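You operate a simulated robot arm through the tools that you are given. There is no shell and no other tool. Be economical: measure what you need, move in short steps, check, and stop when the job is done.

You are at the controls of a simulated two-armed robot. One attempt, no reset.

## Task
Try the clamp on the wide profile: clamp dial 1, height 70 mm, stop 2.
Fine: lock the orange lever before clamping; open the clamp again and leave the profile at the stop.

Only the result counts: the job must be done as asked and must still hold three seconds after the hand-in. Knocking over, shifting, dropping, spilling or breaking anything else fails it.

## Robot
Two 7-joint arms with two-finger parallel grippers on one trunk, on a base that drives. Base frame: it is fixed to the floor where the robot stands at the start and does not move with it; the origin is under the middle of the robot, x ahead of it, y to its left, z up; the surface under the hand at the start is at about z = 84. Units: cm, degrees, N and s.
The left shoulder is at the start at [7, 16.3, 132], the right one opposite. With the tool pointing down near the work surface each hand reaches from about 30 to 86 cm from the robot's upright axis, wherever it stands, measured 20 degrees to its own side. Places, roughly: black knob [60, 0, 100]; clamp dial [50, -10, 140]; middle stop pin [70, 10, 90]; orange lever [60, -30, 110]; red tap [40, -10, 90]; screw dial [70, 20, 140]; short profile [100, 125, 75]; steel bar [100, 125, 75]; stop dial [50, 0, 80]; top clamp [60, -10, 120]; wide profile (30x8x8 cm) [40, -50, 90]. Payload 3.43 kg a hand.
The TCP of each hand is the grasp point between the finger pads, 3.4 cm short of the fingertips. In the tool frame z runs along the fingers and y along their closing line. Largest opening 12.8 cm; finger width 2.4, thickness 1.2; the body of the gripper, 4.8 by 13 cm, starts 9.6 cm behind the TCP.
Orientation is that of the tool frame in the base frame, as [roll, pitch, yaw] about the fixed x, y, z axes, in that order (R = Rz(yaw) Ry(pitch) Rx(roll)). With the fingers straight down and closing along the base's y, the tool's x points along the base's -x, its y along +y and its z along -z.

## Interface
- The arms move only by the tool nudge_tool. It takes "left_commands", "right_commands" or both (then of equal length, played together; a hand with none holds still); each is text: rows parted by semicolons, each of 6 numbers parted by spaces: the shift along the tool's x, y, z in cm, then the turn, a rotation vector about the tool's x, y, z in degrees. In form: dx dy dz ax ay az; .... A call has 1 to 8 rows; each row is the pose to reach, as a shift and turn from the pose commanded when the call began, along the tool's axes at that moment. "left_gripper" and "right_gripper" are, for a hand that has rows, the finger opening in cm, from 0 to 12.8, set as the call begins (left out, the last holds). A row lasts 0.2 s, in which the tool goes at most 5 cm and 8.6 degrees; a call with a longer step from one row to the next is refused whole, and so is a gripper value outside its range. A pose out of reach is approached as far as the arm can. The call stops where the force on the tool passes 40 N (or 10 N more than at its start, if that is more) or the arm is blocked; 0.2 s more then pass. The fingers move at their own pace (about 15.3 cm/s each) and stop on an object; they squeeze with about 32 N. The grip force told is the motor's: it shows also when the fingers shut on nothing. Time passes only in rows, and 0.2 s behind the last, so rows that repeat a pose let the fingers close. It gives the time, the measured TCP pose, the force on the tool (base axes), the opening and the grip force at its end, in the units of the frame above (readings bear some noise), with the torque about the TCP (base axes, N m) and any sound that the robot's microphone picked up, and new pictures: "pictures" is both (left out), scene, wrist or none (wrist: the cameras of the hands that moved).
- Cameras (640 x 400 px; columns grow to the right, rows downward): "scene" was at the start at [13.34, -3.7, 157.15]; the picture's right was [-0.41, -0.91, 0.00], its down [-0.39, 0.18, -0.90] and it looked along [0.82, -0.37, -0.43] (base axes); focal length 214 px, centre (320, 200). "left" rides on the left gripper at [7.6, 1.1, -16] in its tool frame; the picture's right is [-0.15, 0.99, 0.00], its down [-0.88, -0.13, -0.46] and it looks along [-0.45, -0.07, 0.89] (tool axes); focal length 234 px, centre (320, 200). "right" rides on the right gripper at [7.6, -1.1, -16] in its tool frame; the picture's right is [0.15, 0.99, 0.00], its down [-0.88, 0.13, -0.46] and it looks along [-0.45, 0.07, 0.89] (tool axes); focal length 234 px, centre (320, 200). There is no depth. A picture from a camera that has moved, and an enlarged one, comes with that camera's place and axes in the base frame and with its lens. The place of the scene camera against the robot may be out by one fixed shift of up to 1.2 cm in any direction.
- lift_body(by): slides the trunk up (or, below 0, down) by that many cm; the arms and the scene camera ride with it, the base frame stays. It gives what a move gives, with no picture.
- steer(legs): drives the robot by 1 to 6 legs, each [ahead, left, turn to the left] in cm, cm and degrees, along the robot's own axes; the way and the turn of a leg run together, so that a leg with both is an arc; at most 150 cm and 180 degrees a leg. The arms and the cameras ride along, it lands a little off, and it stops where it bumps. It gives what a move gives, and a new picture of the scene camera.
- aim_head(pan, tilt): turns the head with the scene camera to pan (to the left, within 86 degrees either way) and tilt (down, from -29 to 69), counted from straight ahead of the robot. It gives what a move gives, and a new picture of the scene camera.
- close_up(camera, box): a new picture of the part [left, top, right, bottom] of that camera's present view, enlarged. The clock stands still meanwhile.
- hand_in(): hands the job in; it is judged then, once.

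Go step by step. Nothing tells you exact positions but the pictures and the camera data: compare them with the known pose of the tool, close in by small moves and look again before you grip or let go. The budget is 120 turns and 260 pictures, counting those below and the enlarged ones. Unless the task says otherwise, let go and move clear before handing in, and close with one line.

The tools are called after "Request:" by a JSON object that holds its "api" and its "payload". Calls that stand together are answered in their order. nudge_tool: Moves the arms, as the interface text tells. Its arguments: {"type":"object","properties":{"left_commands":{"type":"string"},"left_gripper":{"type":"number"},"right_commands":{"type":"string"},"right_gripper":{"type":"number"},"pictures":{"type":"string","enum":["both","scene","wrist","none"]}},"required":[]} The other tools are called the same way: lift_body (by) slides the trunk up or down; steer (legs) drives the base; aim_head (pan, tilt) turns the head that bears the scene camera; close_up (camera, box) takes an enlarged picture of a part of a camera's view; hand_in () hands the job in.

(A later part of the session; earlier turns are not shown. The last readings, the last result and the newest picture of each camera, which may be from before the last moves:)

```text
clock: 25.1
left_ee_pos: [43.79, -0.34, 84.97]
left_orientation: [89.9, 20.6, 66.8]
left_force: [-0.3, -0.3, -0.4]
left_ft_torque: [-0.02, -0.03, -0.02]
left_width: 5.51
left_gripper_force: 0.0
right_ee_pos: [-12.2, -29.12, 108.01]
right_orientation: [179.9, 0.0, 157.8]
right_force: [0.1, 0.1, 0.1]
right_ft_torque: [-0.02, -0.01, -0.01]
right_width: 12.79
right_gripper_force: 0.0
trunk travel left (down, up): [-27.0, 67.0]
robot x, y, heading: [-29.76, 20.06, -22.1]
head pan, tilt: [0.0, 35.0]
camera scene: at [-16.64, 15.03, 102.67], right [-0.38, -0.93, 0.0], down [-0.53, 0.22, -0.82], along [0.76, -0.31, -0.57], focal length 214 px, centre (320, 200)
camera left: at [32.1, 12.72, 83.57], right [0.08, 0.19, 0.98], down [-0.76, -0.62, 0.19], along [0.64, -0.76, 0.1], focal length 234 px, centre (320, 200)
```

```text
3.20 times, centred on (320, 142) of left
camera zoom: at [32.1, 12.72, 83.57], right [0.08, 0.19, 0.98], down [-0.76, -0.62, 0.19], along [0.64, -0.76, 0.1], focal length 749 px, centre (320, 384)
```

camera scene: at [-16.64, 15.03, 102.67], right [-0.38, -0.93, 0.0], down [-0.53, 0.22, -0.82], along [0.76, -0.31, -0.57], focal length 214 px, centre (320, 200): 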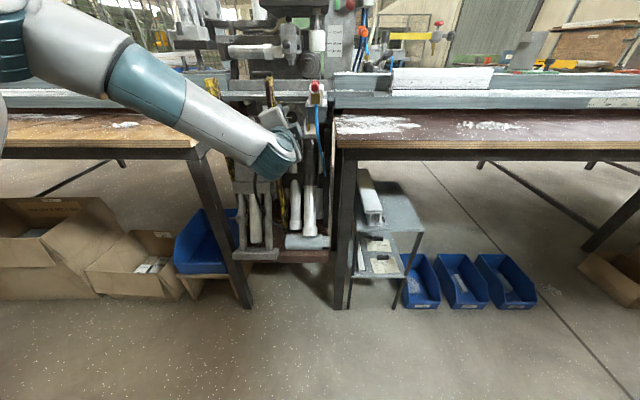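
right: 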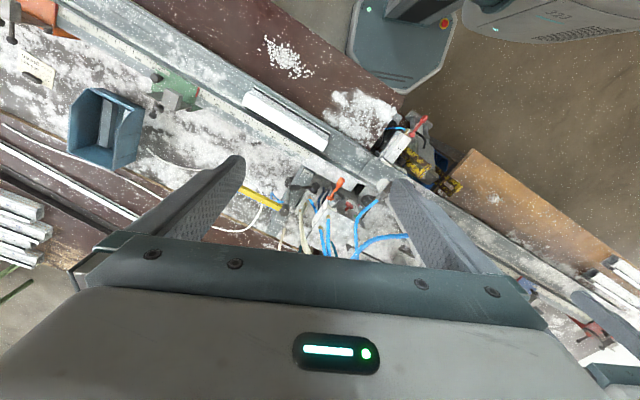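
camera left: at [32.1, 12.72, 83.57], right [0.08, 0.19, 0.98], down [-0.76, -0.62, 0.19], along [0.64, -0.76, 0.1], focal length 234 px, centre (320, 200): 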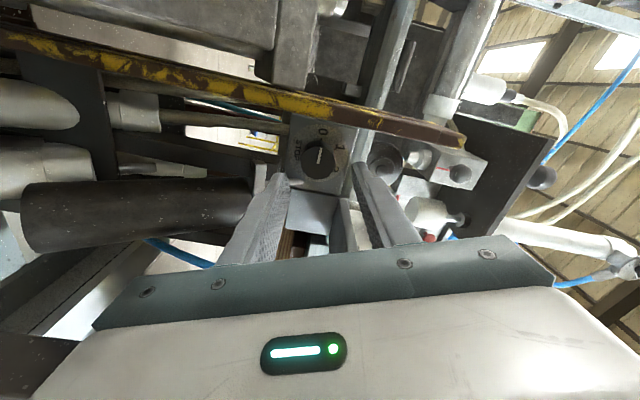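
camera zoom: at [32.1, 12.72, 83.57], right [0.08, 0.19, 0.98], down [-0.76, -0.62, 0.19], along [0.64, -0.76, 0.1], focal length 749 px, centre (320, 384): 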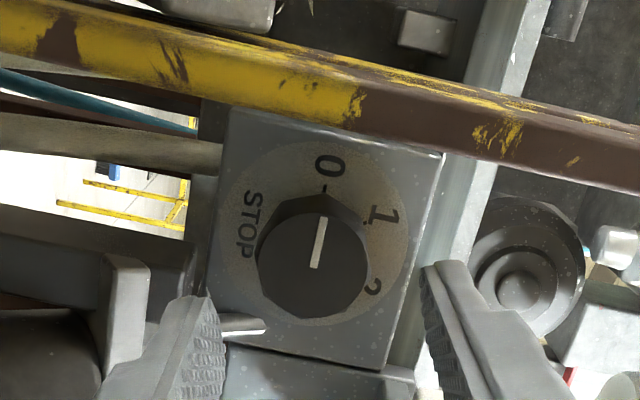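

Aligned on the axis (lateral error ≈0). Advance the last 6 cm and close on the knob.

Request:
{"api": "nudge_tool", "payload": {"left_commands": "0 0 2 0 0 0; 0 0 4 0 0 0; 0 0 6 0 0 0; 0 0 6 0 0 0", "pictures": "none"}}

Request:
{"api": "nudge_tool", "payload": {"left_commands": "0 0 0 0 0 0; 0 0 0 0 0 0; 0 0 0 0 0 0", "left_gripper": 2.5, "pictures": "wrist"}}

```text
clock: 26.1
left_ee_pos: [49.51, -2.61, 84.93]
left_orientation: [89.9, 20.7, 66.7]
left_force: [-0.4, 0.8, 0.9]
left_ft_torque: [-0.01, 0.0, -0.03]
left_width: 5.5
left_gripper_force: 0.0
right_ee_pos: [-12.37, -29.13, 108.05]
right_orientation: [180.0, 0.0, 157.7]
right_force: [0.4, 0.0, 0.3]
right_ft_torque: [0.0, -0.02, 0.03]
right_width: 12.79
right_gripper_force: 0.0
trunk travel left (down, up): [-27.0, 67.0]
robot x, y, heading: [-29.36, 20.18, -22.0]
head pan, tilt: [0.0, 35.0]
```

```text
clock: 26.9
left_ee_pos: [49.44, -2.67, 84.85]
left_orientation: [90.1, 20.6, 66.8]
left_force: [-2.5, -0.4, -6.8]
left_ft_torque: [-0.15, -0.25, -0.15]
left_width: 3.77
left_gripper_force: 44.9
right_ee_pos: [-12.17, -29.1, 108.04]
right_orientation: [-179.9, 0.0, 157.7]
right_force: [-0.9, -0.1, 0.2]
right_ft_torque: [0.01, 0.02, -0.04]
right_width: 12.83
right_gripper_force: 0.0
trunk travel left (down, up): [-27.0, 67.0]
robot x, y, heading: [-29.37, 20.48, -22.4]
head pan, tilt: [0.0, 35.0]
camera left: at [37.72, 10.42, 83.41], right [0.08, 0.19, 0.98], down [-0.76, -0.62, 0.19], along [0.64, -0.76, 0.09], focal length 234 px, centre (320, 200)
```

left: 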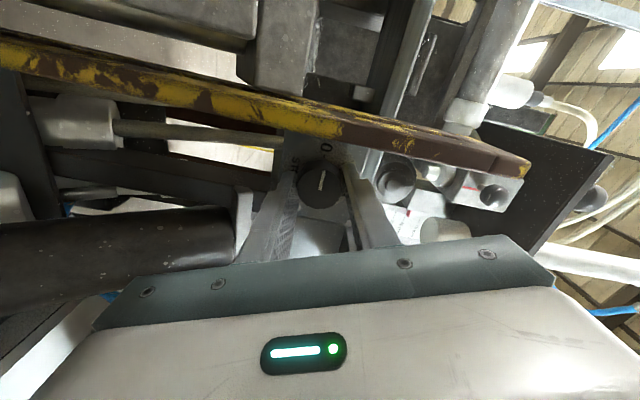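

The knob is held (3.8 cm). Turn +40° clockwise.

Request:
{"api": "nudge_tool", "payload": {"left_commands": "0 0 0 0 0 8; 0 0 0 0 0 16; 0 0 0 0 0 24; 0 0 0 0 0 32; 0 0 0 0 0 40; 0 0 0 0 0 40", "pictures": "wrist"}}

Request:
{"api": "close_up", "payload": {"camera": "left", "box": [240, 130, 400, 230]}}

```text
clock: 28.3
left_ee_pos: [49.46, -2.73, 84.71]
left_orientation: [90.1, -19.5, 66.9]
left_force: [-9.1, 5.4, -16.9]
left_ft_torque: [0.24, 0.57, -0.32]
left_width: 3.77
left_gripper_force: 44.9
right_ee_pos: [-12.25, -29.17, 108.02]
right_orientation: [180.0, 0.0, 157.9]
right_force: [0.5, 0.8, -0.2]
right_ft_torque: [0.01, 0.01, 0.02]
right_width: 12.79
right_gripper_force: 0.1
trunk travel left (down, up): [-27.0, 67.0]
robot x, y, heading: [-29.42, 20.17, -22.4]
head pan, tilt: [0.0, 35.0]
camera left: at [37.44, 9.74, 88.54], right [-0.18, -0.43, 0.88], down [-0.73, -0.54, -0.42], along [0.66, -0.72, -0.22], focal length 234 px, centre (320, 200)
```

left: 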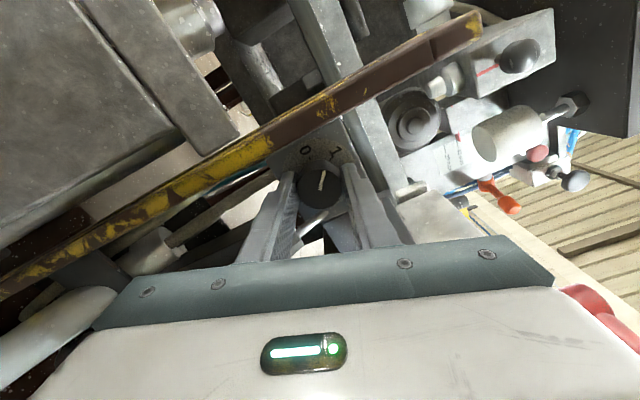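

```text
4.00 times, centred on (320, 180) of left
camera zoom: at [37.44, 9.74, 88.54], right [-0.18, -0.43, 0.88], down [-0.73, -0.54, -0.42], along [0.66, -0.72, -0.22], focal length 937 px, centre (320, 280)
```

zoom: 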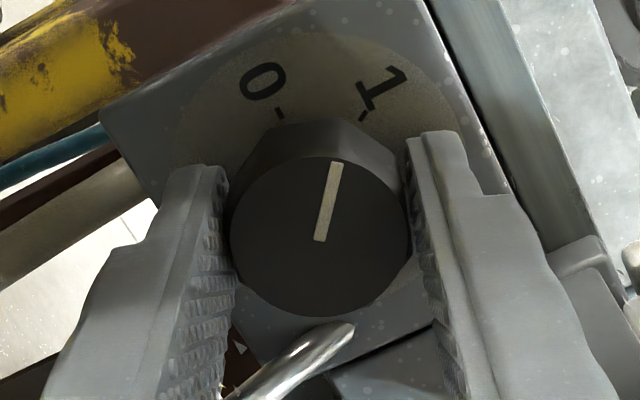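

The pointer has moved about 40°. Release, rotate back in place, re-grip and turn again.

Request:
{"api": "nudge_tool", "payload": {"left_commands": "0 0 0 0 0 0; 0 0 0 0 0 0; 0 0 0 0 0 -8; 0 0 0 0 0 -16; 0 0 0 0 0 -24; 0 0 0 0 0 -32; 0 0 0 0 0 -40; 0 0 0 0 0 -40", "left_gripper": 5.2, "pictures": "none"}}

Request:
{"api": "nudge_tool", "payload": {"left_commands": "0 0 0 0 0 0; 0 0 0 0 0 0; 0 0 0 0 0 8; 0 0 0 0 0 16; 0 0 0 0 0 24; 0 0 0 0 0 32; 0 0 0 0 0 40; 0 0 0 0 0 40", "left_gripper": 2.5, "pictures": "none"}}

Request:
{"api": "close_up", "payload": {"camera": "left", "box": [240, 130, 400, 230]}}

```text
clock: 30.1
left_ee_pos: [49.38, -2.69, 85.01]
left_orientation: [89.9, 20.7, 66.7]
left_force: [-0.7, -0.4, 0.0]
left_ft_torque: [-0.01, 0.03, 0.0]
left_width: 5.21
left_gripper_force: 0.1
right_ee_pos: [-12.27, -29.19, 108.09]
right_orientation: [180.0, 0.1, 157.8]
right_force: [-0.1, 1.4, -0.6]
right_ft_torque: [0.02, 0.0, -0.01]
right_width: 12.79
right_gripper_force: 0.1
trunk travel left (down, up): [-27.0, 67.0]
robot x, y, heading: [-29.61, 19.95, -22.4]
head pan, tilt: [0.0, 35.0]
```

```text
clock: 31.9
left_ee_pos: [49.4, -2.82, 84.69]
left_orientation: [90.3, -19.4, 66.7]
left_force: [-11.5, 1.8, -20.2]
left_ft_torque: [0.04, 0.16, 0.22]
left_width: 3.74
left_gripper_force: 44.6
right_ee_pos: [-12.3, -29.3, 107.92]
right_orientation: [-179.9, 0.0, 157.8]
right_force: [-0.7, 0.4, 0.5]
right_ft_torque: [0.0, 0.03, -0.01]
right_width: 12.81
right_gripper_force: 0.0
trunk travel left (down, up): [-27.0, 67.0]
robot x, y, heading: [-29.14, 20.23, -22.4]
head pan, tilt: [0.0, 35.0]
```

```text
4.00 times, centred on (320, 180) of left
camera zoom: at [37.4, 9.69, 88.55], right [-0.18, -0.43, 0.88], down [-0.73, -0.54, -0.41], along [0.66, -0.72, -0.22], focal length 937 px, centre (320, 280)
```

zoom: 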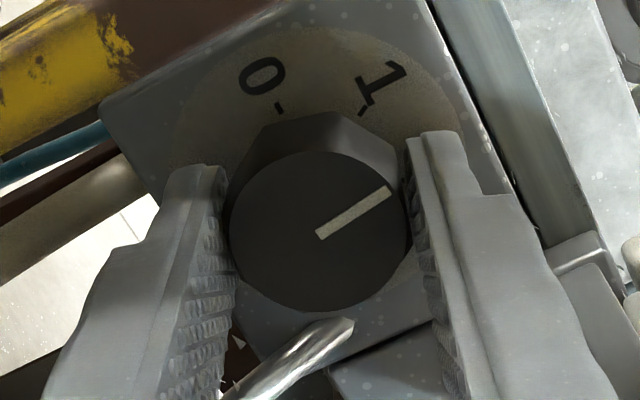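

Second 40° done. Third turn.

Request:
{"api": "nudge_tool", "payload": {"left_commands": "0 0 0 0 0 0; 0 0 0 0 0 0; 0 0 0 0 0 -8; 0 0 0 0 0 -16; 0 0 0 0 0 -24; 0 0 0 0 0 -32; 0 0 0 0 0 -40; 0 0 0 0 0 -40", "left_gripper": 5.2, "pictures": "none"}}

Request:
{"api": "nudge_tool", "payload": {"left_commands": "0 0 0 0 0 0; 0 0 0 0 0 0; 0 0 0 0 0 8; 0 0 0 0 0 16; 0 0 0 0 0 24; 0 0 0 0 0 32; 0 0 0 0 0 40; 0 0 0 0 0 40", "left_gripper": 2.5, "pictures": "none"}}

Request:
{"api": "nudge_tool", "payload": {"left_commands": "0 0 0 0 0 0; 0 0 0 0 0 0; 0 0 -4 0 0 -5; 0 0 -8 0 0 -10; 0 0 -12 0 0 -15; 0 0 -15 0 0 -20", "left_gripper": 5.5, "pictures": "wrist"}}

Request:
{"api": "close_up", "payload": {"camera": "left", "box": [240, 80, 400, 180]}}

```text
clock: 33.7
left_ee_pos: [49.49, -2.62, 85.03]
left_orientation: [89.8, 20.7, 66.8]
left_force: [-0.2, 0.0, -0.6]
left_ft_torque: [-0.04, 0.0, -0.03]
left_width: 5.2
left_gripper_force: 0.0
right_ee_pos: [-12.27, -29.0, 108.07]
right_orientation: [179.9, 0.0, 157.8]
right_force: [0.1, 0.4, -0.1]
right_ft_torque: [0.03, 0.01, 0.02]
right_width: 12.78
right_gripper_force: 0.0
trunk travel left (down, up): [-27.0, 67.0]
robot x, y, heading: [-29.49, 20.15, -22.3]
head pan, tilt: [0.0, 35.0]
```

```text
clock: 35.5
left_ee_pos: [49.33, -2.59, 84.67]
left_orientation: [90.2, -19.5, 66.6]
left_force: [-5.3, 1.3, -17.4]
left_ft_torque: [0.08, 0.25, 0.13]
left_width: 3.77
left_gripper_force: 44.9
right_ee_pos: [-12.09, -29.16, 107.9]
right_orientation: [180.0, 0.0, 157.8]
right_force: [-0.7, 0.4, 0.1]
right_ft_torque: [0.03, -0.01, -0.05]
right_width: 12.81
right_gripper_force: 0.0
trunk travel left (down, up): [-27.0, 67.0]
robot x, y, heading: [-29.34, 20.09, -22.1]
head pan, tilt: [0.0, 35.0]
```

```text
clock: 36.9
left_ee_pos: [35.39, 3.24, 84.93]
left_orientation: [89.9, 0.7, 66.8]
left_force: [0.3, 0.1, -1.1]
left_ft_torque: [0.03, -0.01, -0.03]
left_width: 5.48
left_gripper_force: 0.2
right_ee_pos: [-12.31, -29.13, 108.05]
right_orientation: [179.9, 0.0, 157.7]
right_force: [0.0, -0.8, 0.4]
right_ft_torque: [0.0, -0.01, -0.01]
right_width: 12.78
right_gripper_force: 0.1
trunk travel left (down, up): [-27.0, 67.0]
robot x, y, heading: [-29.57, 20.11, -21.9]
head pan, tilt: [0.0, 35.0]
camera left: at [23.67, 16.51, 86.02], right [-0.05, -0.12, 0.99], down [-0.77, -0.63, -0.12], along [0.64, -0.77, -0.06], focal length 234 px, centre (320, 200)
```

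left: 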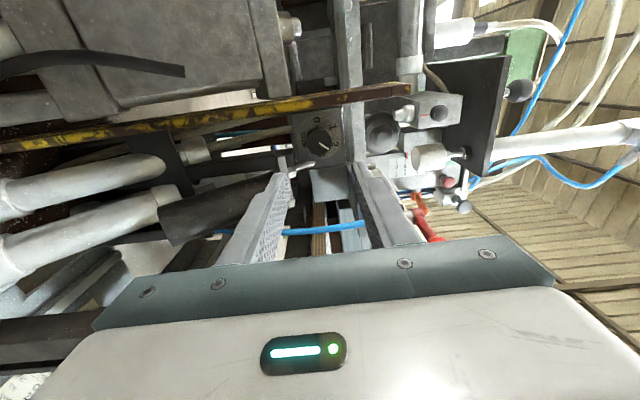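

```text
4.00 times, centred on (320, 130) of left
camera zoom: at [23.67, 16.51, 86.02], right [-0.05, -0.12, 0.99], down [-0.77, -0.63, -0.12], along [0.64, -0.77, -0.06], focal length 937 px, centre (320, 480)
```

zoom: 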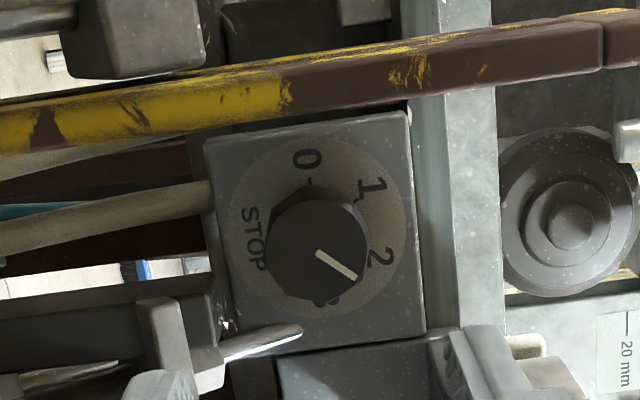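

The pointer seems slightly past 2. I raise the hand to look at it with the scene camera.

Request:
{"api": "nudge_tool", "payload": {"left_commands": "3 2 -3 0 0 0; 6 4 -4 0 0 0; 9 6 -4 0 0 0; 12 6 -4 0 0 0", "pictures": "none"}}

Request:
{"api": "close_up", "payload": {"camera": "scene", "box": [272, 80, 336, 120]}}

Request:
{"api": "close_up", "payload": {"camera": "left", "box": [220, 80, 420, 205]}}

```text
clock: 37.9
left_ee_pos: [36.72, 16.0, 90.71]
left_orientation: [90.0, 0.7, 66.8]
left_force: [0.3, 0.4, -0.3]
left_ft_torque: [-0.01, -0.01, -0.04]
left_width: 5.51
left_gripper_force: 0.1
right_ee_pos: [-12.25, -29.0, 108.06]
right_orientation: [-179.9, 0.0, 157.8]
right_force: [1.5, 0.8, 1.1]
right_ft_torque: [0.0, 0.01, 0.0]
right_width: 12.78
right_gripper_force: 0.0
trunk travel left (down, up): [-27.0, 67.0]
robot x, y, heading: [-29.12, 19.89, -22.4]
head pan, tilt: [0.0, 35.0]
```

```text
10.00 times, centred on (304, 100) of scene
camera zoom: at [-16.61, 15.12, 102.67], right [-0.38, -0.93, 0.0], down [-0.53, 0.22, -0.82], along [0.76, -0.31, -0.57], focal length 2145 px, centre (480, 1200)
```

zoom: 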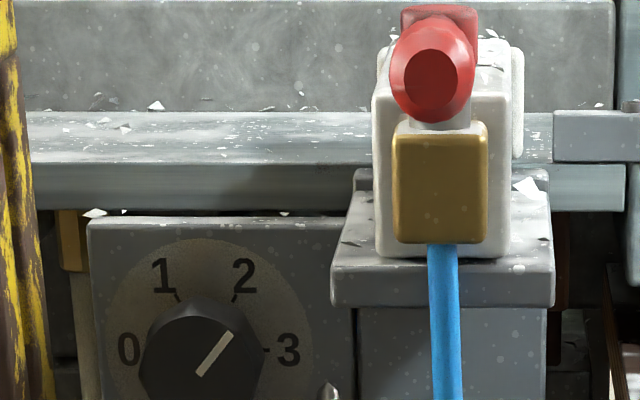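

```text
3.20 times, centred on (320, 142) of left
camera zoom: at [25.09, 29.23, 91.87], right [-0.05, -0.12, 0.99], down [-0.77, -0.63, -0.12], along [0.64, -0.77, -0.06], focal length 749 px, centre (320, 384)
```

zoom: 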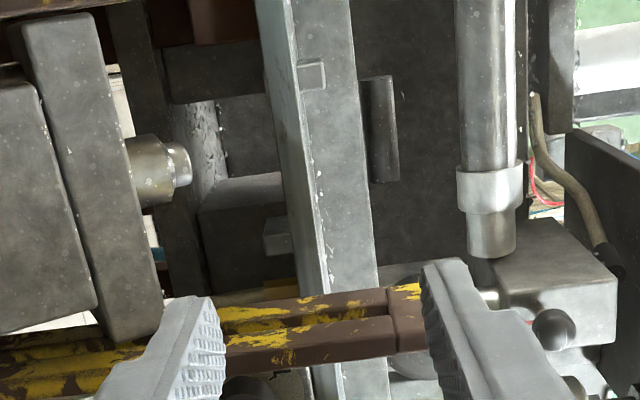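

Pointer is about 7° past the 2 tick. I go back, grip and correct by -7°.

Request:
{"api": "nudge_tool", "payload": {"left_commands": "-4 -2 1 0 0 0; -8 -4 2 0 0 0; -12 -6 4 0 0 0; -12 -6 8 0 0 0; -12 -6 12 0 0 0; -12 -6 16 0 0 0; -12 -6 19 0 0 0; -12 -6 19 0 0 0", "pictures": "none"}}

Request:
{"api": "nudge_tool", "payload": {"left_commands": "0 0 0 0 0 0; 0 0 0 0 0 0; 0 0 0 0 0 0; 0 0 0 0 0 -3.5; 0 0 0 0 0 -7; 0 0 0 0 0 -7", "left_gripper": 2.5, "pictures": "none"}}

Request:
{"api": "nudge_tool", "payload": {"left_commands": "0 0 0 0 0 0; 0 0 0 0 0 0; 0 0 -5 0 0 0; 0 0 -10 0 0 0; 0 0 -15 0 0 0; 4 2 -18 0 0 0; 8 4 -19 0 0 0; 12 6 -19 0 0 0", "left_gripper": 5.5, "pictures": "none"}}

Request:
{"api": "close_up", "payload": {"camera": "scene", "box": [272, 80, 336, 120]}}

```text
clock: 39.7
left_ee_pos: [49.47, -2.81, 84.82]
left_orientation: [90.0, 0.6, 66.8]
left_force: [-0.4, -0.4, 0.6]
left_ft_torque: [0.01, 0.0, -0.02]
left_width: 5.49
left_gripper_force: 0.1
right_ee_pos: [-12.3, -29.09, 108.14]
right_orientation: [-179.9, 0.1, 157.8]
right_force: [0.7, 0.0, 0.0]
right_ft_torque: [-0.01, -0.02, -0.01]
right_width: 12.79
right_gripper_force: 0.1
trunk travel left (down, up): [-27.0, 67.0]
robot x, y, heading: [-29.42, 20.03, -22.4]
head pan, tilt: [0.0, 35.0]
```

```text
clock: 41.1
left_ee_pos: [49.58, -2.78, 84.83]
left_orientation: [90.0, 7.7, 66.9]
left_force: [13.8, -9.1, 3.9]
left_ft_torque: [-0.06, -0.16, -0.46]
left_width: 3.77
left_gripper_force: 45.0
right_ee_pos: [-12.14, -29.14, 107.92]
right_orientation: [179.9, -0.1, 157.7]
right_force: [0.7, 0.1, -0.2]
right_ft_torque: [-0.01, -0.04, 0.04]
right_width: 12.81
right_gripper_force: 0.0
trunk travel left (down, up): [-27.0, 67.0]
robot x, y, heading: [-29.54, 20.06, -22.2]
head pan, tilt: [0.0, 35.0]
```

```text
refused: row 6 steps farther than a row can; nothing moved
```

```text
10.00 times, centred on (304, 100) of scene
camera zoom: at [-16.53, 14.95, 102.66], right [-0.38, -0.93, 0.0], down [-0.53, 0.22, -0.82], along [0.76, -0.31, -0.57], focal length 2145 px, centre (480, 1200)
```

zoom: 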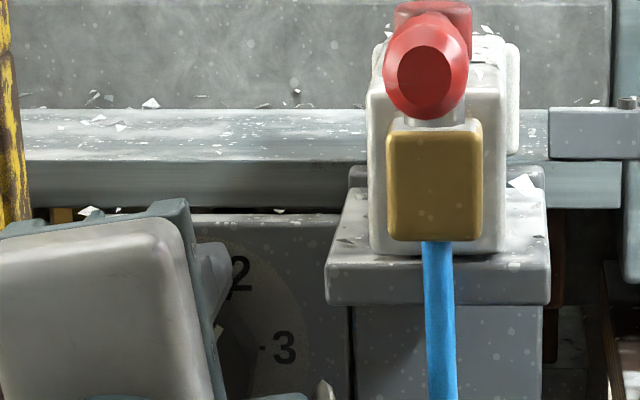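

Request:
{"api": "nudge_tool", "payload": {"left_commands": "0 0 0 0 0 0; 0 0 0 0 0 0; 0 0 -5 0 0 0; 0 0 -10 0 0 0; 0 0 -14 0 0 0; 3 1.5 -17 0 0 0; 7 3.5 -18 0 0 0; 11 5 -19 0 0 0", "left_gripper": 5.5, "pictures": "none"}}

Request:
{"api": "close_up", "payload": {"camera": "scene", "box": [272, 80, 336, 120]}}

```text
clock: 42.9
left_ee_pos: [36.73, 15.42, 88.63]
left_orientation: [89.9, 7.6, 66.9]
left_force: [-0.8, 0.1, -0.4]
left_ft_torque: [0.01, 0.01, -0.04]
left_width: 5.51
left_gripper_force: 0.1
right_ee_pos: [-12.39, -28.99, 108.13]
right_orientation: [-179.9, 0.1, 157.8]
right_force: [-0.4, -0.1, 0.0]
right_ft_torque: [-0.01, 0.02, -0.01]
right_width: 12.78
right_gripper_force: 0.0
trunk travel left (down, up): [-27.0, 67.0]
robot x, y, heading: [-29.28, 20.39, -22.0]
head pan, tilt: [0.0, 35.0]
```

```text
10.00 times, centred on (304, 100) of scene
camera zoom: at [-16.65, 15.17, 102.68], right [-0.38, -0.93, 0.0], down [-0.53, 0.22, -0.82], along [0.76, -0.31, -0.57], focal length 2145 px, centre (480, 1200)
```

zoom: 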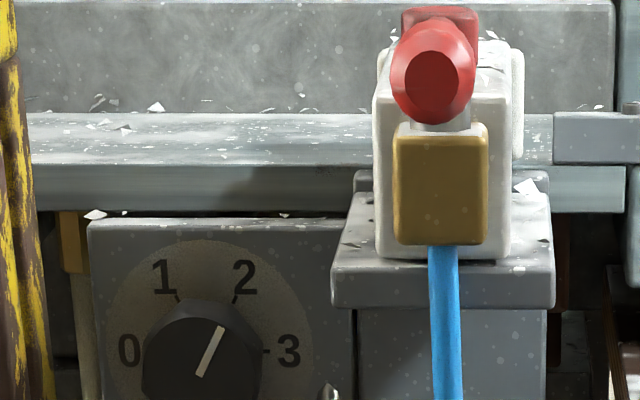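

The pointer is on 2 to within about 4°, good. Next the clamp dial: triangulated knob front at [49.5, -10.9, 138.4], axis level facing me. I withdraw, raise the trunk and drive 10 cm ahead.

Request:
{"api": "nudge_tool", "payload": {"left_commands": "0 0 -4 0 0 -3.5; 0 0 -8 0 0 7", "pictures": "none"}}

Request:
{"api": "lift_body", "payload": {"by": 53}}

Request:
{"api": "steer", "payload": {"legs": [[10, 0, 0]]}}

Request:
{"api": "aim_head", "payload": {"pan": 0, "tilt": 25}}

```text
refused: row 2 steps farther than a row can; nothing moved
```

```text
refused: 53 is not a number from -40 to 40
```

```text
clock: 44.0
left_ee_pos: [45.98, 11.65, 88.3]
left_orientation: [90.0, 7.6, 66.9]
left_force: [-0.9, -0.1, 0.0]
left_ft_torque: [-0.02, -0.04, -0.04]
left_width: 5.51
left_gripper_force: 0.0
right_ee_pos: [-2.91, -32.87, 108.01]
right_orientation: [180.0, 0.0, 157.8]
right_force: [0.2, 0.0, 0.4]
right_ft_torque: [0.02, 0.08, 0.01]
right_width: 12.78
right_gripper_force: 0.1
trunk travel left (down, up): [-27.0, 67.0]
robot x, y, heading: [-20.3, 16.62, -22.2]
head pan, tilt: [0.0, 35.0]
camera scene: at [-7.3, 11.23, 102.65], right [-0.38, -0.93, 0.0], down [-0.53, 0.22, -0.82], along [0.76, -0.31, -0.57], focal length 214 px, centre (320, 200)
```

scene: 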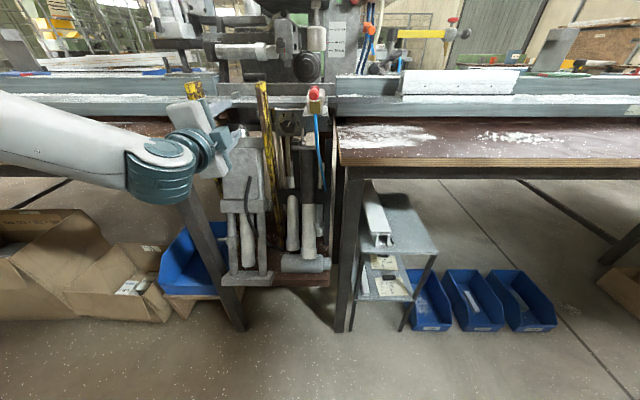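

```text
clock: 44.7
left_ee_pos: [45.92, 11.65, 88.54]
left_orientation: [90.0, 7.6, 66.9]
left_force: [-0.2, -0.1, -0.3]
left_ft_torque: [0.02, 0.01, 0.0]
left_width: 5.49
left_gripper_force: 0.1
right_ee_pos: [-3.12, -32.82, 107.95]
right_orientation: [179.9, -0.1, 157.9]
right_force: [-0.2, -0.9, 0.3]
right_ft_torque: [-0.02, -0.01, 0.01]
right_width: 12.81
right_gripper_force: 0.0
trunk travel left (down, up): [-27.0, 67.0]
robot x, y, heading: [-20.29, 16.16, -22.3]
head pan, tilt: [0.0, 25.0]
camera scene: at [-7.03, 11.12, 104.24], right [-0.38, -0.93, 0.0], down [-0.39, 0.16, -0.91], along [0.84, -0.34, -0.42], focal length 214 px, centre (320, 200)
```

scene: 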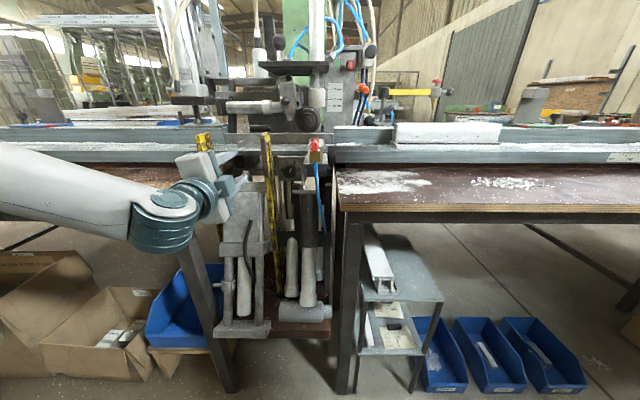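

The drive ran without the lift, but nothing was touched. Now withdraw the hand, then lift in two steps.

Request:
{"api": "nudge_tool", "payload": {"left_commands": "0 0 -4.5 0 0 3.5; 0 0 -9 0 0 7", "pictures": "none"}}

Request:
{"api": "lift_body", "payload": {"by": 39}}

Request:
{"api": "lift_body", "payload": {"by": 14}}

Request:
{"api": "aim_head", "payload": {"pan": 0, "tilt": 25}}

Request:
{"api": "close_up", "payload": {"camera": "scene", "box": [280, 160, 360, 210]}}

```text
clock: 45.3
left_ee_pos: [42.1, 12.6, 91.27]
left_orientation: [90.0, 0.6, 66.7]
left_force: [0.7, 0.8, -0.1]
left_ft_torque: [0.0, 0.01, -0.01]
left_width: 5.5
left_gripper_force: 0.2
left hand out of reach, approached as far as the arm can: row 1, 2
right_ee_pos: [-3.1, -32.87, 108.0]
right_orientation: [179.9, 0.1, 157.8]
right_force: [-0.7, 0.0, -0.4]
right_ft_torque: [-0.01, 0.02, 0.02]
right_width: 12.79
right_gripper_force: 0.1
trunk travel left (down, up): [-27.0, 67.0]
robot x, y, heading: [-20.12, 16.36, -22.2]
head pan, tilt: [0.0, 25.0]
```

```text
clock: 49.1
left_ee_pos: [42.14, 12.66, 130.22]
left_orientation: [90.0, 0.6, 66.9]
left_force: [0.6, 0.0, -0.5]
left_ft_torque: [-0.01, -0.02, -0.03]
left_width: 5.49
left_gripper_force: 0.0
right_ee_pos: [-2.99, -32.97, 147.11]
right_orientation: [180.0, 0.0, 157.8]
right_force: [-0.1, 1.2, 0.1]
right_ft_torque: [0.01, 0.0, 0.01]
right_width: 12.82
right_gripper_force: 0.2
trunk travel left (down, up): [-66.0, 28.0]
robot x, y, heading: [-20.14, 16.5, -22.3]
head pan, tilt: [0.0, 25.0]
```

```text
clock: 50.8
left_ee_pos: [42.21, 12.64, 144.16]
left_orientation: [90.0, 0.5, 66.9]
left_force: [0.1, 0.1, 0.5]
left_ft_torque: [0.01, -0.02, 0.01]
left_width: 5.51
left_gripper_force: 0.1
right_ee_pos: [-3.09, -32.92, 161.11]
right_orientation: [-180.0, 0.0, 157.8]
right_force: [-0.1, 0.8, 0.1]
right_ft_torque: [0.0, 0.0, 0.03]
right_width: 12.82
right_gripper_force: 0.1
trunk travel left (down, up): [-80.0, 14.0]
robot x, y, heading: [-20.03, 16.25, -22.0]
head pan, tilt: [0.0, 25.0]
```

```text
clock: 51.4
left_ee_pos: [42.15, 12.75, 144.18]
left_orientation: [90.0, 0.5, 66.9]
left_force: [-0.1, 0.2, 0.1]
left_ft_torque: [0.02, 0.01, 0.0]
left_width: 5.52
left_gripper_force: 0.1
right_ee_pos: [-2.97, -32.9, 161.04]
right_orientation: [180.0, 0.0, 157.8]
right_force: [0.0, -0.1, -0.2]
right_ft_torque: [0.01, 0.0, -0.03]
right_width: 12.77
right_gripper_force: 0.1
trunk travel left (down, up): [-80.0, 14.0]
robot x, y, heading: [-20.5, 16.45, -22.1]
head pan, tilt: [0.0, 25.0]
camera scene: at [-7.02, 11.11, 157.25], right [-0.38, -0.93, 0.0], down [-0.39, 0.16, -0.91], along [0.84, -0.34, -0.42], focal length 214 px, centre (320, 200)
```

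scene: 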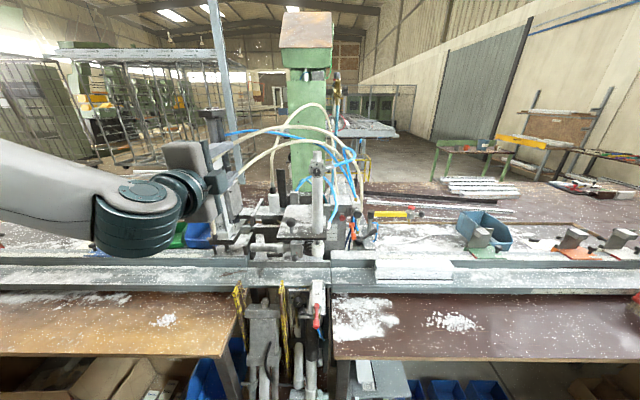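

```text
8.00 times, centred on (320, 185) of scene
camera zoom: at [-7.02, 11.11, 157.25], right [-0.38, -0.93, 0.0], down [-0.39, 0.16, -0.91], along [0.84, -0.34, -0.42], focal length 1716 px, centre (320, 320)
```

zoom: 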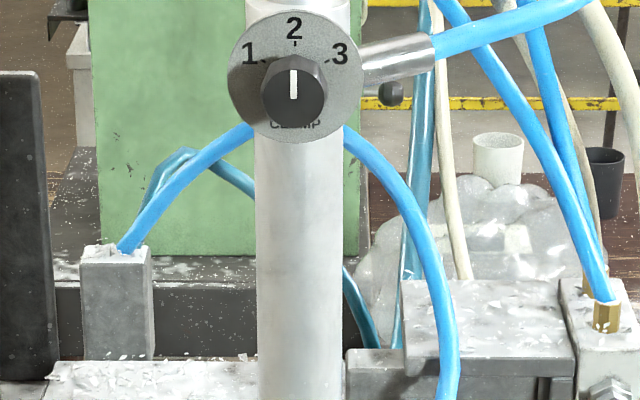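

The clamp dial points to 2; 1 is 60° counter-clockwise. I move the left hand in front of it, pre-rotated +30°.

Request:
{"api": "nudge_tool", "payload": {"left_commands": "-3 -1 0 0 0 5; -6 -2 0.5 0 0 10; -9 -3 1 0 0 15; -12 -4 2 0 0 20; -15 -5 3 0 0 25; -18.8 -5.8 4 0 0 30; -18.8 -5.8 4 0 0 30", "left_gripper": 5, "pictures": "wrist"}}

```text
clock: 53.0
left_ee_pos: [38.56, -6.21, 138.68]
left_orientation: [89.9, -29.4, 66.9]
left_force: [0.6, -0.3, -0.5]
left_ft_torque: [0.02, 0.01, -0.01]
left_width: 5.01
left_gripper_force: 0.0
right_ee_pos: [-3.01, -32.75, 161.17]
right_orientation: [-179.9, -0.1, 157.9]
right_force: [0.0, -0.4, 0.3]
right_ft_torque: [-0.04, 0.01, 0.02]
right_width: 12.77
right_gripper_force: 0.1
trunk travel left (down, up): [-80.0, 14.0]
robot x, y, heading: [-19.84, 16.35, -22.5]
head pan, tilt: [0.0, 25.0]
camera left: at [26.27, 5.72, 143.42], right [-0.24, -0.56, 0.79], down [-0.7, -0.47, -0.55], along [0.68, -0.68, -0.28], focal length 234 px, centre (320, 200)
```

left: 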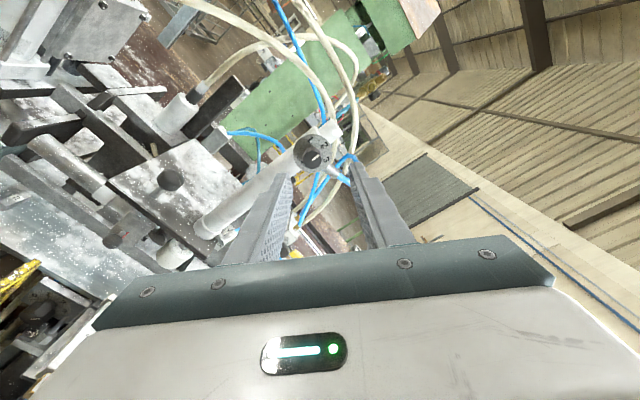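

Request:
{"api": "close_up", "payload": {"camera": "left", "box": [270, 120, 350, 170]}}

```text
8.00 times, centred on (310, 145) of left
camera zoom: at [26.27, 5.72, 143.42], right [-0.24, -0.56, 0.79], down [-0.7, -0.47, -0.55], along [0.68, -0.68, -0.28], focal length 1873 px, centre (400, 640)
```

zoom: 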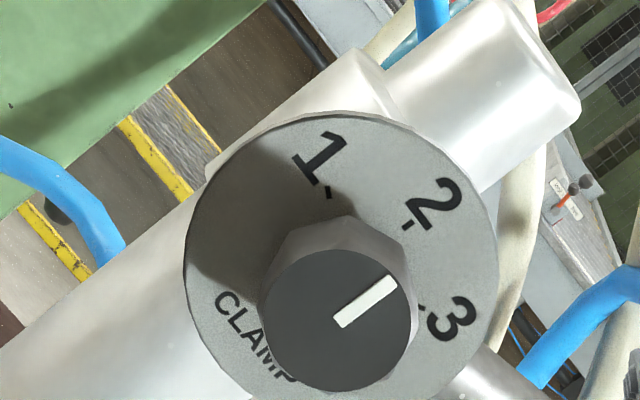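

Wrist camera puts the knob at z ≈ 137.4, lateral fine. Advance with a 1.2 cm drop, close and turn -60°.

Request:
{"api": "nudge_tool", "payload": {"left_commands": "-0.6 -1 3 0 0 0; -0.6 -1 6 0 0 0; -0.6 -1 9.9 0 0 0; -0.6 -1 9.9 0 0 0", "pictures": "none"}}

Request:
{"api": "nudge_tool", "payload": {"left_commands": "0 0 0 0 0 0; 0 0 0 0 0 0; 0 0 0 0 0 0", "left_gripper": 1.5, "pictures": "none"}}

Request:
{"api": "close_up", "payload": {"camera": "left", "box": [240, 130, 400, 230]}}

```text
clock: 54.0
left_ee_pos: [47.62, -10.19, 137.48]
left_orientation: [90.0, -29.3, 66.8]
left_force: [-0.4, -0.1, 0.1]
left_ft_torque: [0.01, 0.02, 0.0]
left_width: 5.0
left_gripper_force: 0.0
right_ee_pos: [-3.08, -32.94, 161.03]
right_orientation: [-180.0, 0.0, 157.8]
right_force: [0.8, -0.9, 0.5]
right_ft_torque: [0.04, -0.02, 0.02]
right_width: 12.79
right_gripper_force: 0.0
trunk travel left (down, up): [-80.0, 14.0]
robot x, y, heading: [-19.83, 16.43, -22.3]
head pan, tilt: [0.0, 25.0]
```

```text
clock: 54.8
left_ee_pos: [47.59, -9.94, 137.31]
left_orientation: [90.1, -29.4, 66.8]
left_force: [-2.5, 3.2, -8.5]
left_ft_torque: [0.13, 0.28, 0.14]
left_width: 2.45
left_gripper_force: 44.9
right_ee_pos: [-3.03, -32.78, 161.05]
right_orientation: [-180.0, 0.0, 157.8]
right_force: [0.3, -0.2, 0.5]
right_ft_torque: [0.0, 0.0, 0.0]
right_width: 12.79
right_gripper_force: 0.1
trunk travel left (down, up): [-80.0, 14.0]
robot x, y, heading: [-20.37, 16.16, -22.3]
head pan, tilt: [0.0, 25.0]
```

```text
4.00 times, centred on (320, 180) of left
camera zoom: at [35.26, 1.81, 142.18], right [-0.24, -0.56, 0.79], down [-0.7, -0.47, -0.54], along [0.68, -0.68, -0.28], focal length 937 px, centre (320, 280)
```

zoom: 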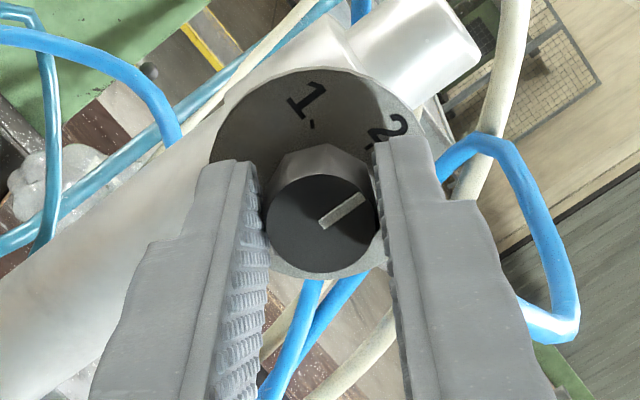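

Gripped. Turn -60°, then release and withdraw to look.

Request:
{"api": "nudge_tool", "payload": {"left_commands": "0 0 0 0 0 -8; 0 0 0 0 0 -16; 0 0 0 0 0 -24; 0 0 0 0 0 -32; 0 0 0 0 0 -40; 0 0 0 0 0 -48; 0 0 0 0 0 -55; 0 0 0 0 0 -60", "pictures": "none"}}

Request:
{"api": "nudge_tool", "payload": {"left_commands": "0 0 0 0 0 0; 0 0 0 0 0 0; 0 0 -4 0 0 0; 0 0 -8 0 0 0; 0 0 -11 0 0 6; 0 0 -11 0 0 12", "left_gripper": 5, "pictures": "none"}}

Request:
{"api": "close_up", "payload": {"camera": "left", "box": [270, 120, 350, 170]}}

Request:
{"api": "close_up", "payload": {"camera": "scene", "box": [280, 160, 360, 210]}}

```text
clock: 56.6
left_ee_pos: [47.6, -10.14, 137.25]
left_orientation: [90.4, 30.8, 67.0]
left_force: [-17.4, 13.0, -32.6]
left_ft_torque: [0.73, 0.06, -0.05]
left_width: 2.47
left_gripper_force: 45.3
right_ee_pos: [-2.97, -32.73, 161.12]
right_orientation: [180.0, -0.1, 157.8]
right_force: [-0.6, 0.1, -0.5]
right_ft_torque: [0.0, 0.01, 0.0]
right_width: 12.8
right_gripper_force: 0.0
trunk travel left (down, up): [-80.0, 14.0]
robot x, y, heading: [-20.1, 16.31, -22.2]
head pan, tilt: [0.0, 25.0]
```

```text
clock: 58.0
left_ee_pos: [37.46, -5.9, 137.42]
left_orientation: [90.0, 18.5, 66.9]
left_force: [-0.4, -0.2, 0.1]
left_ft_torque: [-0.03, -0.01, -0.02]
left_width: 4.99
left_gripper_force: 0.2
right_ee_pos: [-3.11, -32.88, 161.02]
right_orientation: [179.9, 0.0, 157.8]
right_force: [-0.3, 0.6, -0.6]
right_ft_torque: [-0.03, -0.01, 0.0]
right_width: 12.83
right_gripper_force: 0.1
trunk travel left (down, up): [-80.0, 14.0]
robot x, y, heading: [-19.99, 16.36, -22.3]
head pan, tilt: [0.0, 25.0]
```

```text
8.00 times, centred on (310, 145) of left
camera zoom: at [25.74, 7.25, 136.24], right [0.07, 0.16, 0.98], down [-0.76, -0.63, 0.16], along [0.64, -0.76, 0.08], focal length 1873 px, centre (400, 640)
```

zoom: 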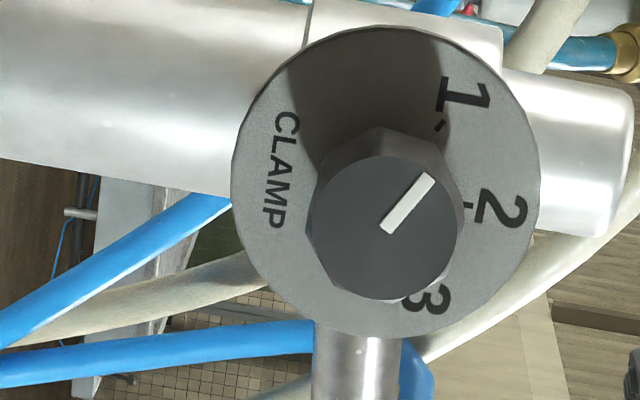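

```text
8.00 times, centred on (320, 185) of scene
camera zoom: at [-7.07, 11.09, 157.25], right [-0.38, -0.93, 0.0], down [-0.39, 0.16, -0.91], along [0.84, -0.34, -0.42], focal length 1716 px, centre (320, 320)
```

zoom: 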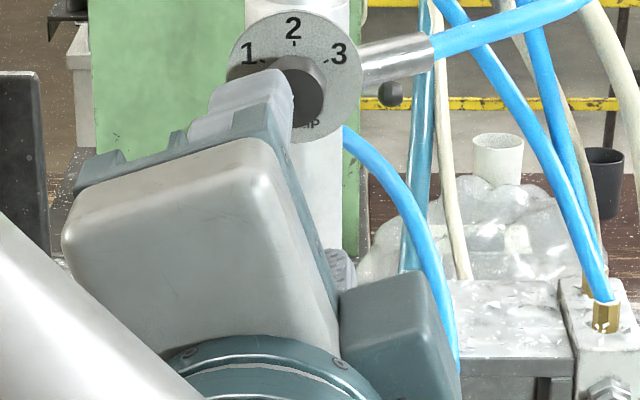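

Clamp dial is on 1. Next the height: the black knob is on a stem near [58.3, -4.5, 117.7]. I roll the left hand so the fingers close sideways (camera on top) and move in front of it.

Request:
{"api": "nudge_tool", "payload": {"left_commands": "0 0 -1 0 0 8.5; 0 0 -2 0 0 17; 0 0 -3 0 0 25.5; 0 0 -3 0 0 34; 0 0 -3 0 0 42.5; 0 0 -3 0 0 51; 0 0 -3 0 0 59.5; 0 0 -3 0 0 68", "pictures": "none"}}

Request:
{"api": "nudge_tool", "payload": {"left_commands": "0 0 0 0 0 8.5; 0 0 0 0 0 17; 0 0 0 0 0 25.5; 0 0 0 0 0 34; 0 0 0 0 0 40.5; 0 0 0 0 0 40.5", "left_gripper": 8, "pictures": "wrist"}}

```text
clock: 59.8
left_ee_pos: [34.6, -4.73, 137.54]
left_orientation: [90.1, -49.5, 66.9]
left_force: [-0.2, -0.5, 0.1]
left_ft_torque: [-0.04, -0.01, -0.01]
left_width: 4.99
left_gripper_force: 0.1
right_ee_pos: [-3.08, -32.89, 161.02]
right_orientation: [179.9, 0.1, 157.8]
right_force: [-0.2, 0.1, -0.4]
right_ft_torque: [0.0, -0.03, 0.04]
right_width: 12.78
right_gripper_force: 0.0
trunk travel left (down, up): [-80.0, 14.0]
robot x, y, heading: [-20.08, 16.45, -22.3]
head pan, tilt: [0.0, 25.0]
```

```text
clock: 61.2
left_ee_pos: [33.19, -2.03, 137.86]
left_orientation: [92.0, -78.7, 65.0]
left_force: [-0.2, 0.5, 0.1]
left_ft_torque: [-0.03, -0.01, 0.01]
left_width: 7.99
left_gripper_force: 0.0
left hand out of reach, approached as far as the arm can: row 4, 5, 6
right_ee_pos: [-2.94, -33.03, 161.05]
right_orientation: [180.0, 0.1, 157.8]
right_force: [-0.9, -0.4, 0.2]
right_ft_torque: [0.0, 0.01, -0.04]
right_width: 12.83
right_gripper_force: 0.2
trunk travel left (down, up): [-80.0, 14.0]
robot x, y, heading: [-20.04, 16.74, -22.3]
head pan, tilt: [0.0, 25.0]
camera left: at [18.73, 4.51, 145.7], right [-0.39, -0.92, 0.05], down [-0.44, 0.14, -0.89], along [0.81, -0.37, -0.46], focal length 234 px, centre (320, 200)
```

left: 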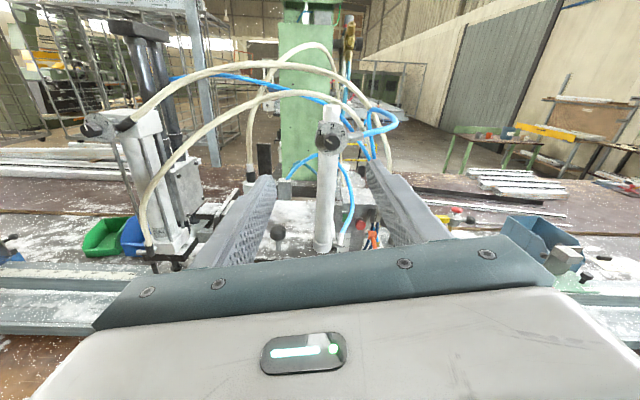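

Roll is 11° short of level, acceptable. I go down to the knob's height, 12 cm in front of it, and look.

Request:
{"api": "nudge_tool", "payload": {"left_commands": "-3 -1.3 1.3 0 0 0; -6 -2.6 2.6 0 0 0; -9.5 -4 4 0 0 0; -13 -5.5 5.5 0 0 0; -16 -7 7 0 0 0; -19 -8.3 8.3 0 0 0; -21.5 -9.4 9.7 0 0 0; -21.5 -9.4 9.7 0 0 0", "pictures": "both"}}

Request:
{"api": "close_up", "payload": {"camera": "left", "box": [220, 120, 420, 245]}}

```text
clock: 63.0
left_ee_pos: [32.35, -0.8, 124.24]
left_orientation: [92.0, -78.8, 66.4]
left_force: [1.2, 0.0, 0.3]
left_ft_torque: [-0.01, 0.02, 0.01]
left_width: 7.99
left_gripper_force: 0.0
left hand out of reach, approached as far as the arm can: row 1, 2, 3, 4, 5, 6, 7, 8
right_ee_pos: [-2.91, -32.87, 160.93]
right_orientation: [-180.0, 0.0, 157.8]
right_force: [0.9, 0.5, -0.6]
right_ft_torque: [-0.01, -0.02, -0.01]
right_width: 12.82
right_gripper_force: 0.0
trunk travel left (down, up): [-80.0, 14.0]
robot x, y, heading: [-19.92, 16.14, -21.9]
head pan, tilt: [0.0, 25.0]
camera scene: at [-7.01, 11.08, 157.24], right [-0.38, -0.93, 0.0], down [-0.39, 0.16, -0.91], along [0.84, -0.34, -0.42], focal length 214 px, centre (320, 200)
camera left: at [17.58, 5.41, 132.14], right [-0.37, -0.93, 0.05], down [-0.44, 0.13, -0.89], along [0.82, -0.35, -0.46], focal length 234 px, centre (320, 200)
```

scene: 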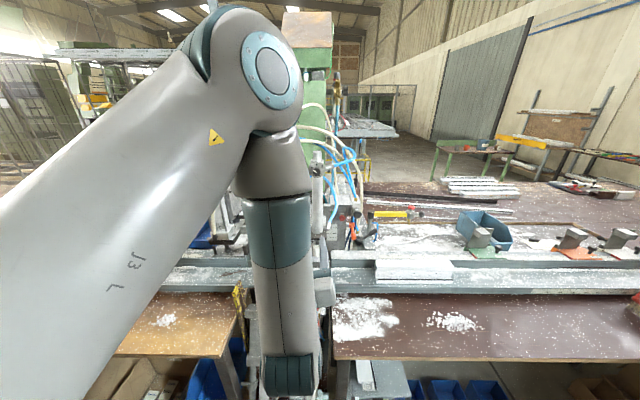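
left: 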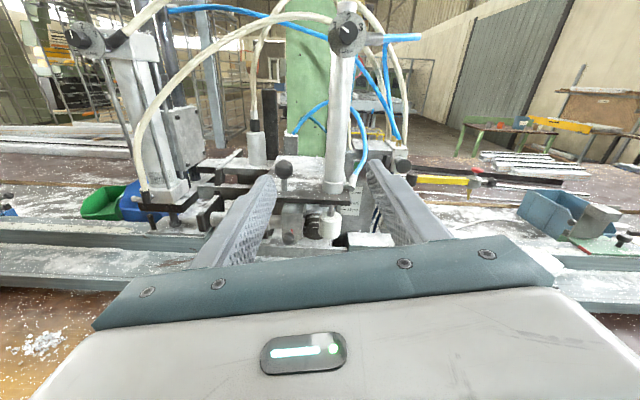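

```text
3.20 times, centred on (320, 182) of left
camera zoom: at [17.58, 5.41, 132.14], right [-0.37, -0.93, 0.05], down [-0.44, 0.13, -0.89], along [0.82, -0.35, -0.46], focal length 749 px, centre (320, 256)
```

zoom: 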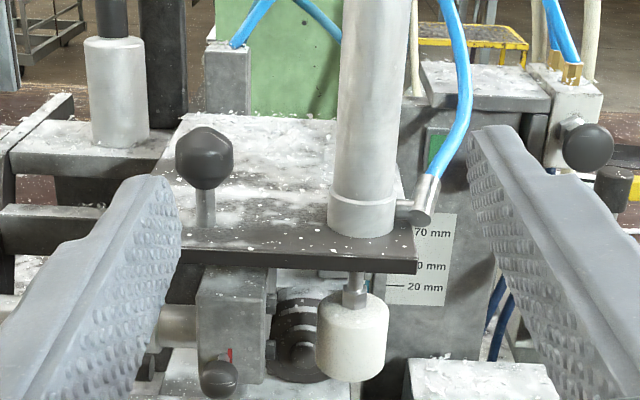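

That pose folds the arm awkwardly. I'll unwind the left hand and park it to the left, then use the right hand (already pointing down) for the knob and levers.

Request:
{"api": "nudge_tool", "payload": {"left_commands": "2.2 -0.9 -2.3 0 0 -8.5; 4.4 -1.8 -4.6 0 0 -17; 6.6 -2.7 -6.9 0 0 -25.5; 8.8 -3.6 -9.2 0 0 -34; 11 -4.5 -11.5 0 0 -42.5; 13 -5.4 -13.8 0 0 -51; 15 -6.3 -16 0 0 -59.5; 17 -7.1 -18.5 0 0 -68", "pictures": "none"}}

Request:
{"api": "nudge_tool", "payload": {"left_commands": "0 0 0 0 0 -8; 0 0 0 0 0 -16; 0 0 0 0 0 -22; 0 0 0 0 0 -22", "pictures": "scene"}}

```text
clock: 64.8
left_ee_pos: [18.48, 0.04, 148.38]
left_orientation: [90.3, -14.0, 65.6]
left_force: [-0.4, -0.3, 0.0]
left_ft_torque: [0.0, 0.02, -0.06]
left_width: 7.98
left_gripper_force: 0.0
left hand out of reach, approached as far as the arm can: row 1, 2, 3, 4, 5, 6, 7, 8
right_ee_pos: [-3.35, -32.6, 161.26]
right_orientation: [-179.9, 0.2, 157.8]
right_force: [-0.6, 0.4, 0.3]
right_ft_torque: [-0.01, -0.03, 0.01]
right_width: 12.8
right_gripper_force: 0.1
trunk travel left (down, up): [-80.0, 14.0]
robot x, y, heading: [-20.11, 16.48, -22.1]
head pan, tilt: [0.0, 25.0]
```

```text
clock: 65.8
left_ee_pos: [18.95, -0.07, 148.58]
left_orientation: [90.2, 7.9, 65.6]
left_force: [0.1, 0.4, 0.3]
left_ft_torque: [0.0, -0.02, -0.01]
left_width: 7.99
left_gripper_force: 0.0
right_ee_pos: [-2.83, -32.99, 161.02]
right_orientation: [-180.0, 0.0, 157.8]
right_force: [-0.3, -0.3, 1.2]
right_ft_torque: [-0.01, -0.01, 0.01]
right_width: 12.79
right_gripper_force: 0.0
trunk travel left (down, up): [-80.0, 14.0]
robot x, y, heading: [-20.33, 16.47, -22.0]
head pan, tilt: [0.0, 25.0]
camera scene: at [-6.96, 11.05, 157.24], right [-0.38, -0.93, 0.0], down [-0.39, 0.16, -0.91], along [0.84, -0.34, -0.42], focal length 214 px, centre (320, 200)
```

scene: 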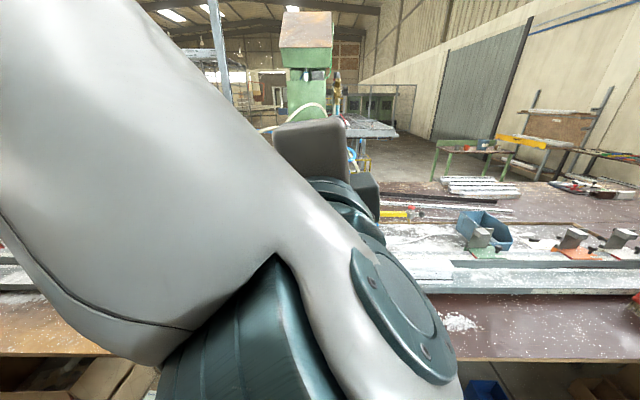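

Now rotate the left hand back to pointing down while moving it left and clear.

Request:
{"api": "nudge_tool", "payload": {"left_commands": "2.5 0 1 4.9 4.9 -4.9; 5 0 2 9.8 9.8 -9.8; 7.5 0 3 14.7 14.7 -14.7; 10 0 4 19.6 19.6 -19.6; 12.5 0 5 24.5 24.5 -24.5; 15 0 5 29.4 29.4 -29.4; 17.5 0 5 34.3 34.3 -34.3; 20 0 5 38 38 -38", "pictures": "none"}}

Request:
{"api": "nudge_tool", "payload": {"left_commands": "0 0 0 4.6 4.6 -4.6; 0 0 0 9.2 9.2 -9.2; 0 0 0 13.8 13.8 -13.8; 0 0 0 18.4 18.4 -18.4; 0 0 0 23 23 -23; 0 0 0 27.6 27.6 -27.6; 0 0 0 31.3 31.3 -31.3", "pictures": "scene"}}

```text
clock: 67.6
left_ee_pos: [31.61, 16.2, 145.79]
left_orientation: [146.9, 24.1, 118.1]
left_force: [-0.3, 0.1, -0.3]
left_ft_torque: [-0.01, -0.01, -0.02]
left_width: 8.01
left_gripper_force: 0.0
right_ee_pos: [-2.9, -32.62, 161.02]
right_orientation: [-179.9, 0.0, 157.8]
right_force: [0.7, -0.5, 0.4]
right_ft_torque: [-0.04, 0.0, -0.03]
right_width: 12.78
right_gripper_force: 0.0
trunk travel left (down, up): [-80.0, 14.0]
robot x, y, heading: [-20.31, 16.71, -22.4]
head pan, tilt: [0.0, 25.0]
```

```text
clock: 69.2
left_ee_pos: [31.64, 16.12, 145.85]
left_orientation: [-172.0, -0.3, 155.5]
left_force: [0.4, -0.1, -0.2]
left_ft_torque: [-0.01, 0.06, 0.01]
left_width: 8.0
left_gripper_force: 0.0
right_ee_pos: [-2.96, -32.88, 161.06]
right_orientation: [179.9, 0.0, 157.8]
right_force: [-0.3, 1.0, 0.1]
right_ft_torque: [-0.01, 0.04, 0.03]
right_width: 12.8
right_gripper_force: 0.1
trunk travel left (down, up): [-80.0, 14.0]
robot x, y, heading: [-20.08, 16.21, -22.1]
head pan, tilt: [0.0, 25.0]
camera scene: at [-6.93, 11.11, 157.24], right [-0.38, -0.93, 0.0], down [-0.39, 0.16, -0.91], along [0.84, -0.34, -0.42], focal length 214 px, centre (320, 200)
```

scene: 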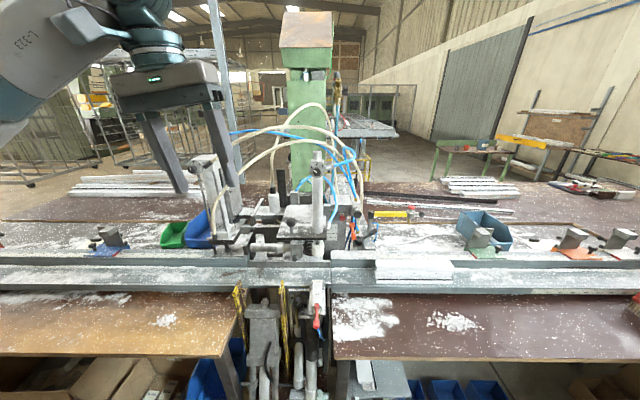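

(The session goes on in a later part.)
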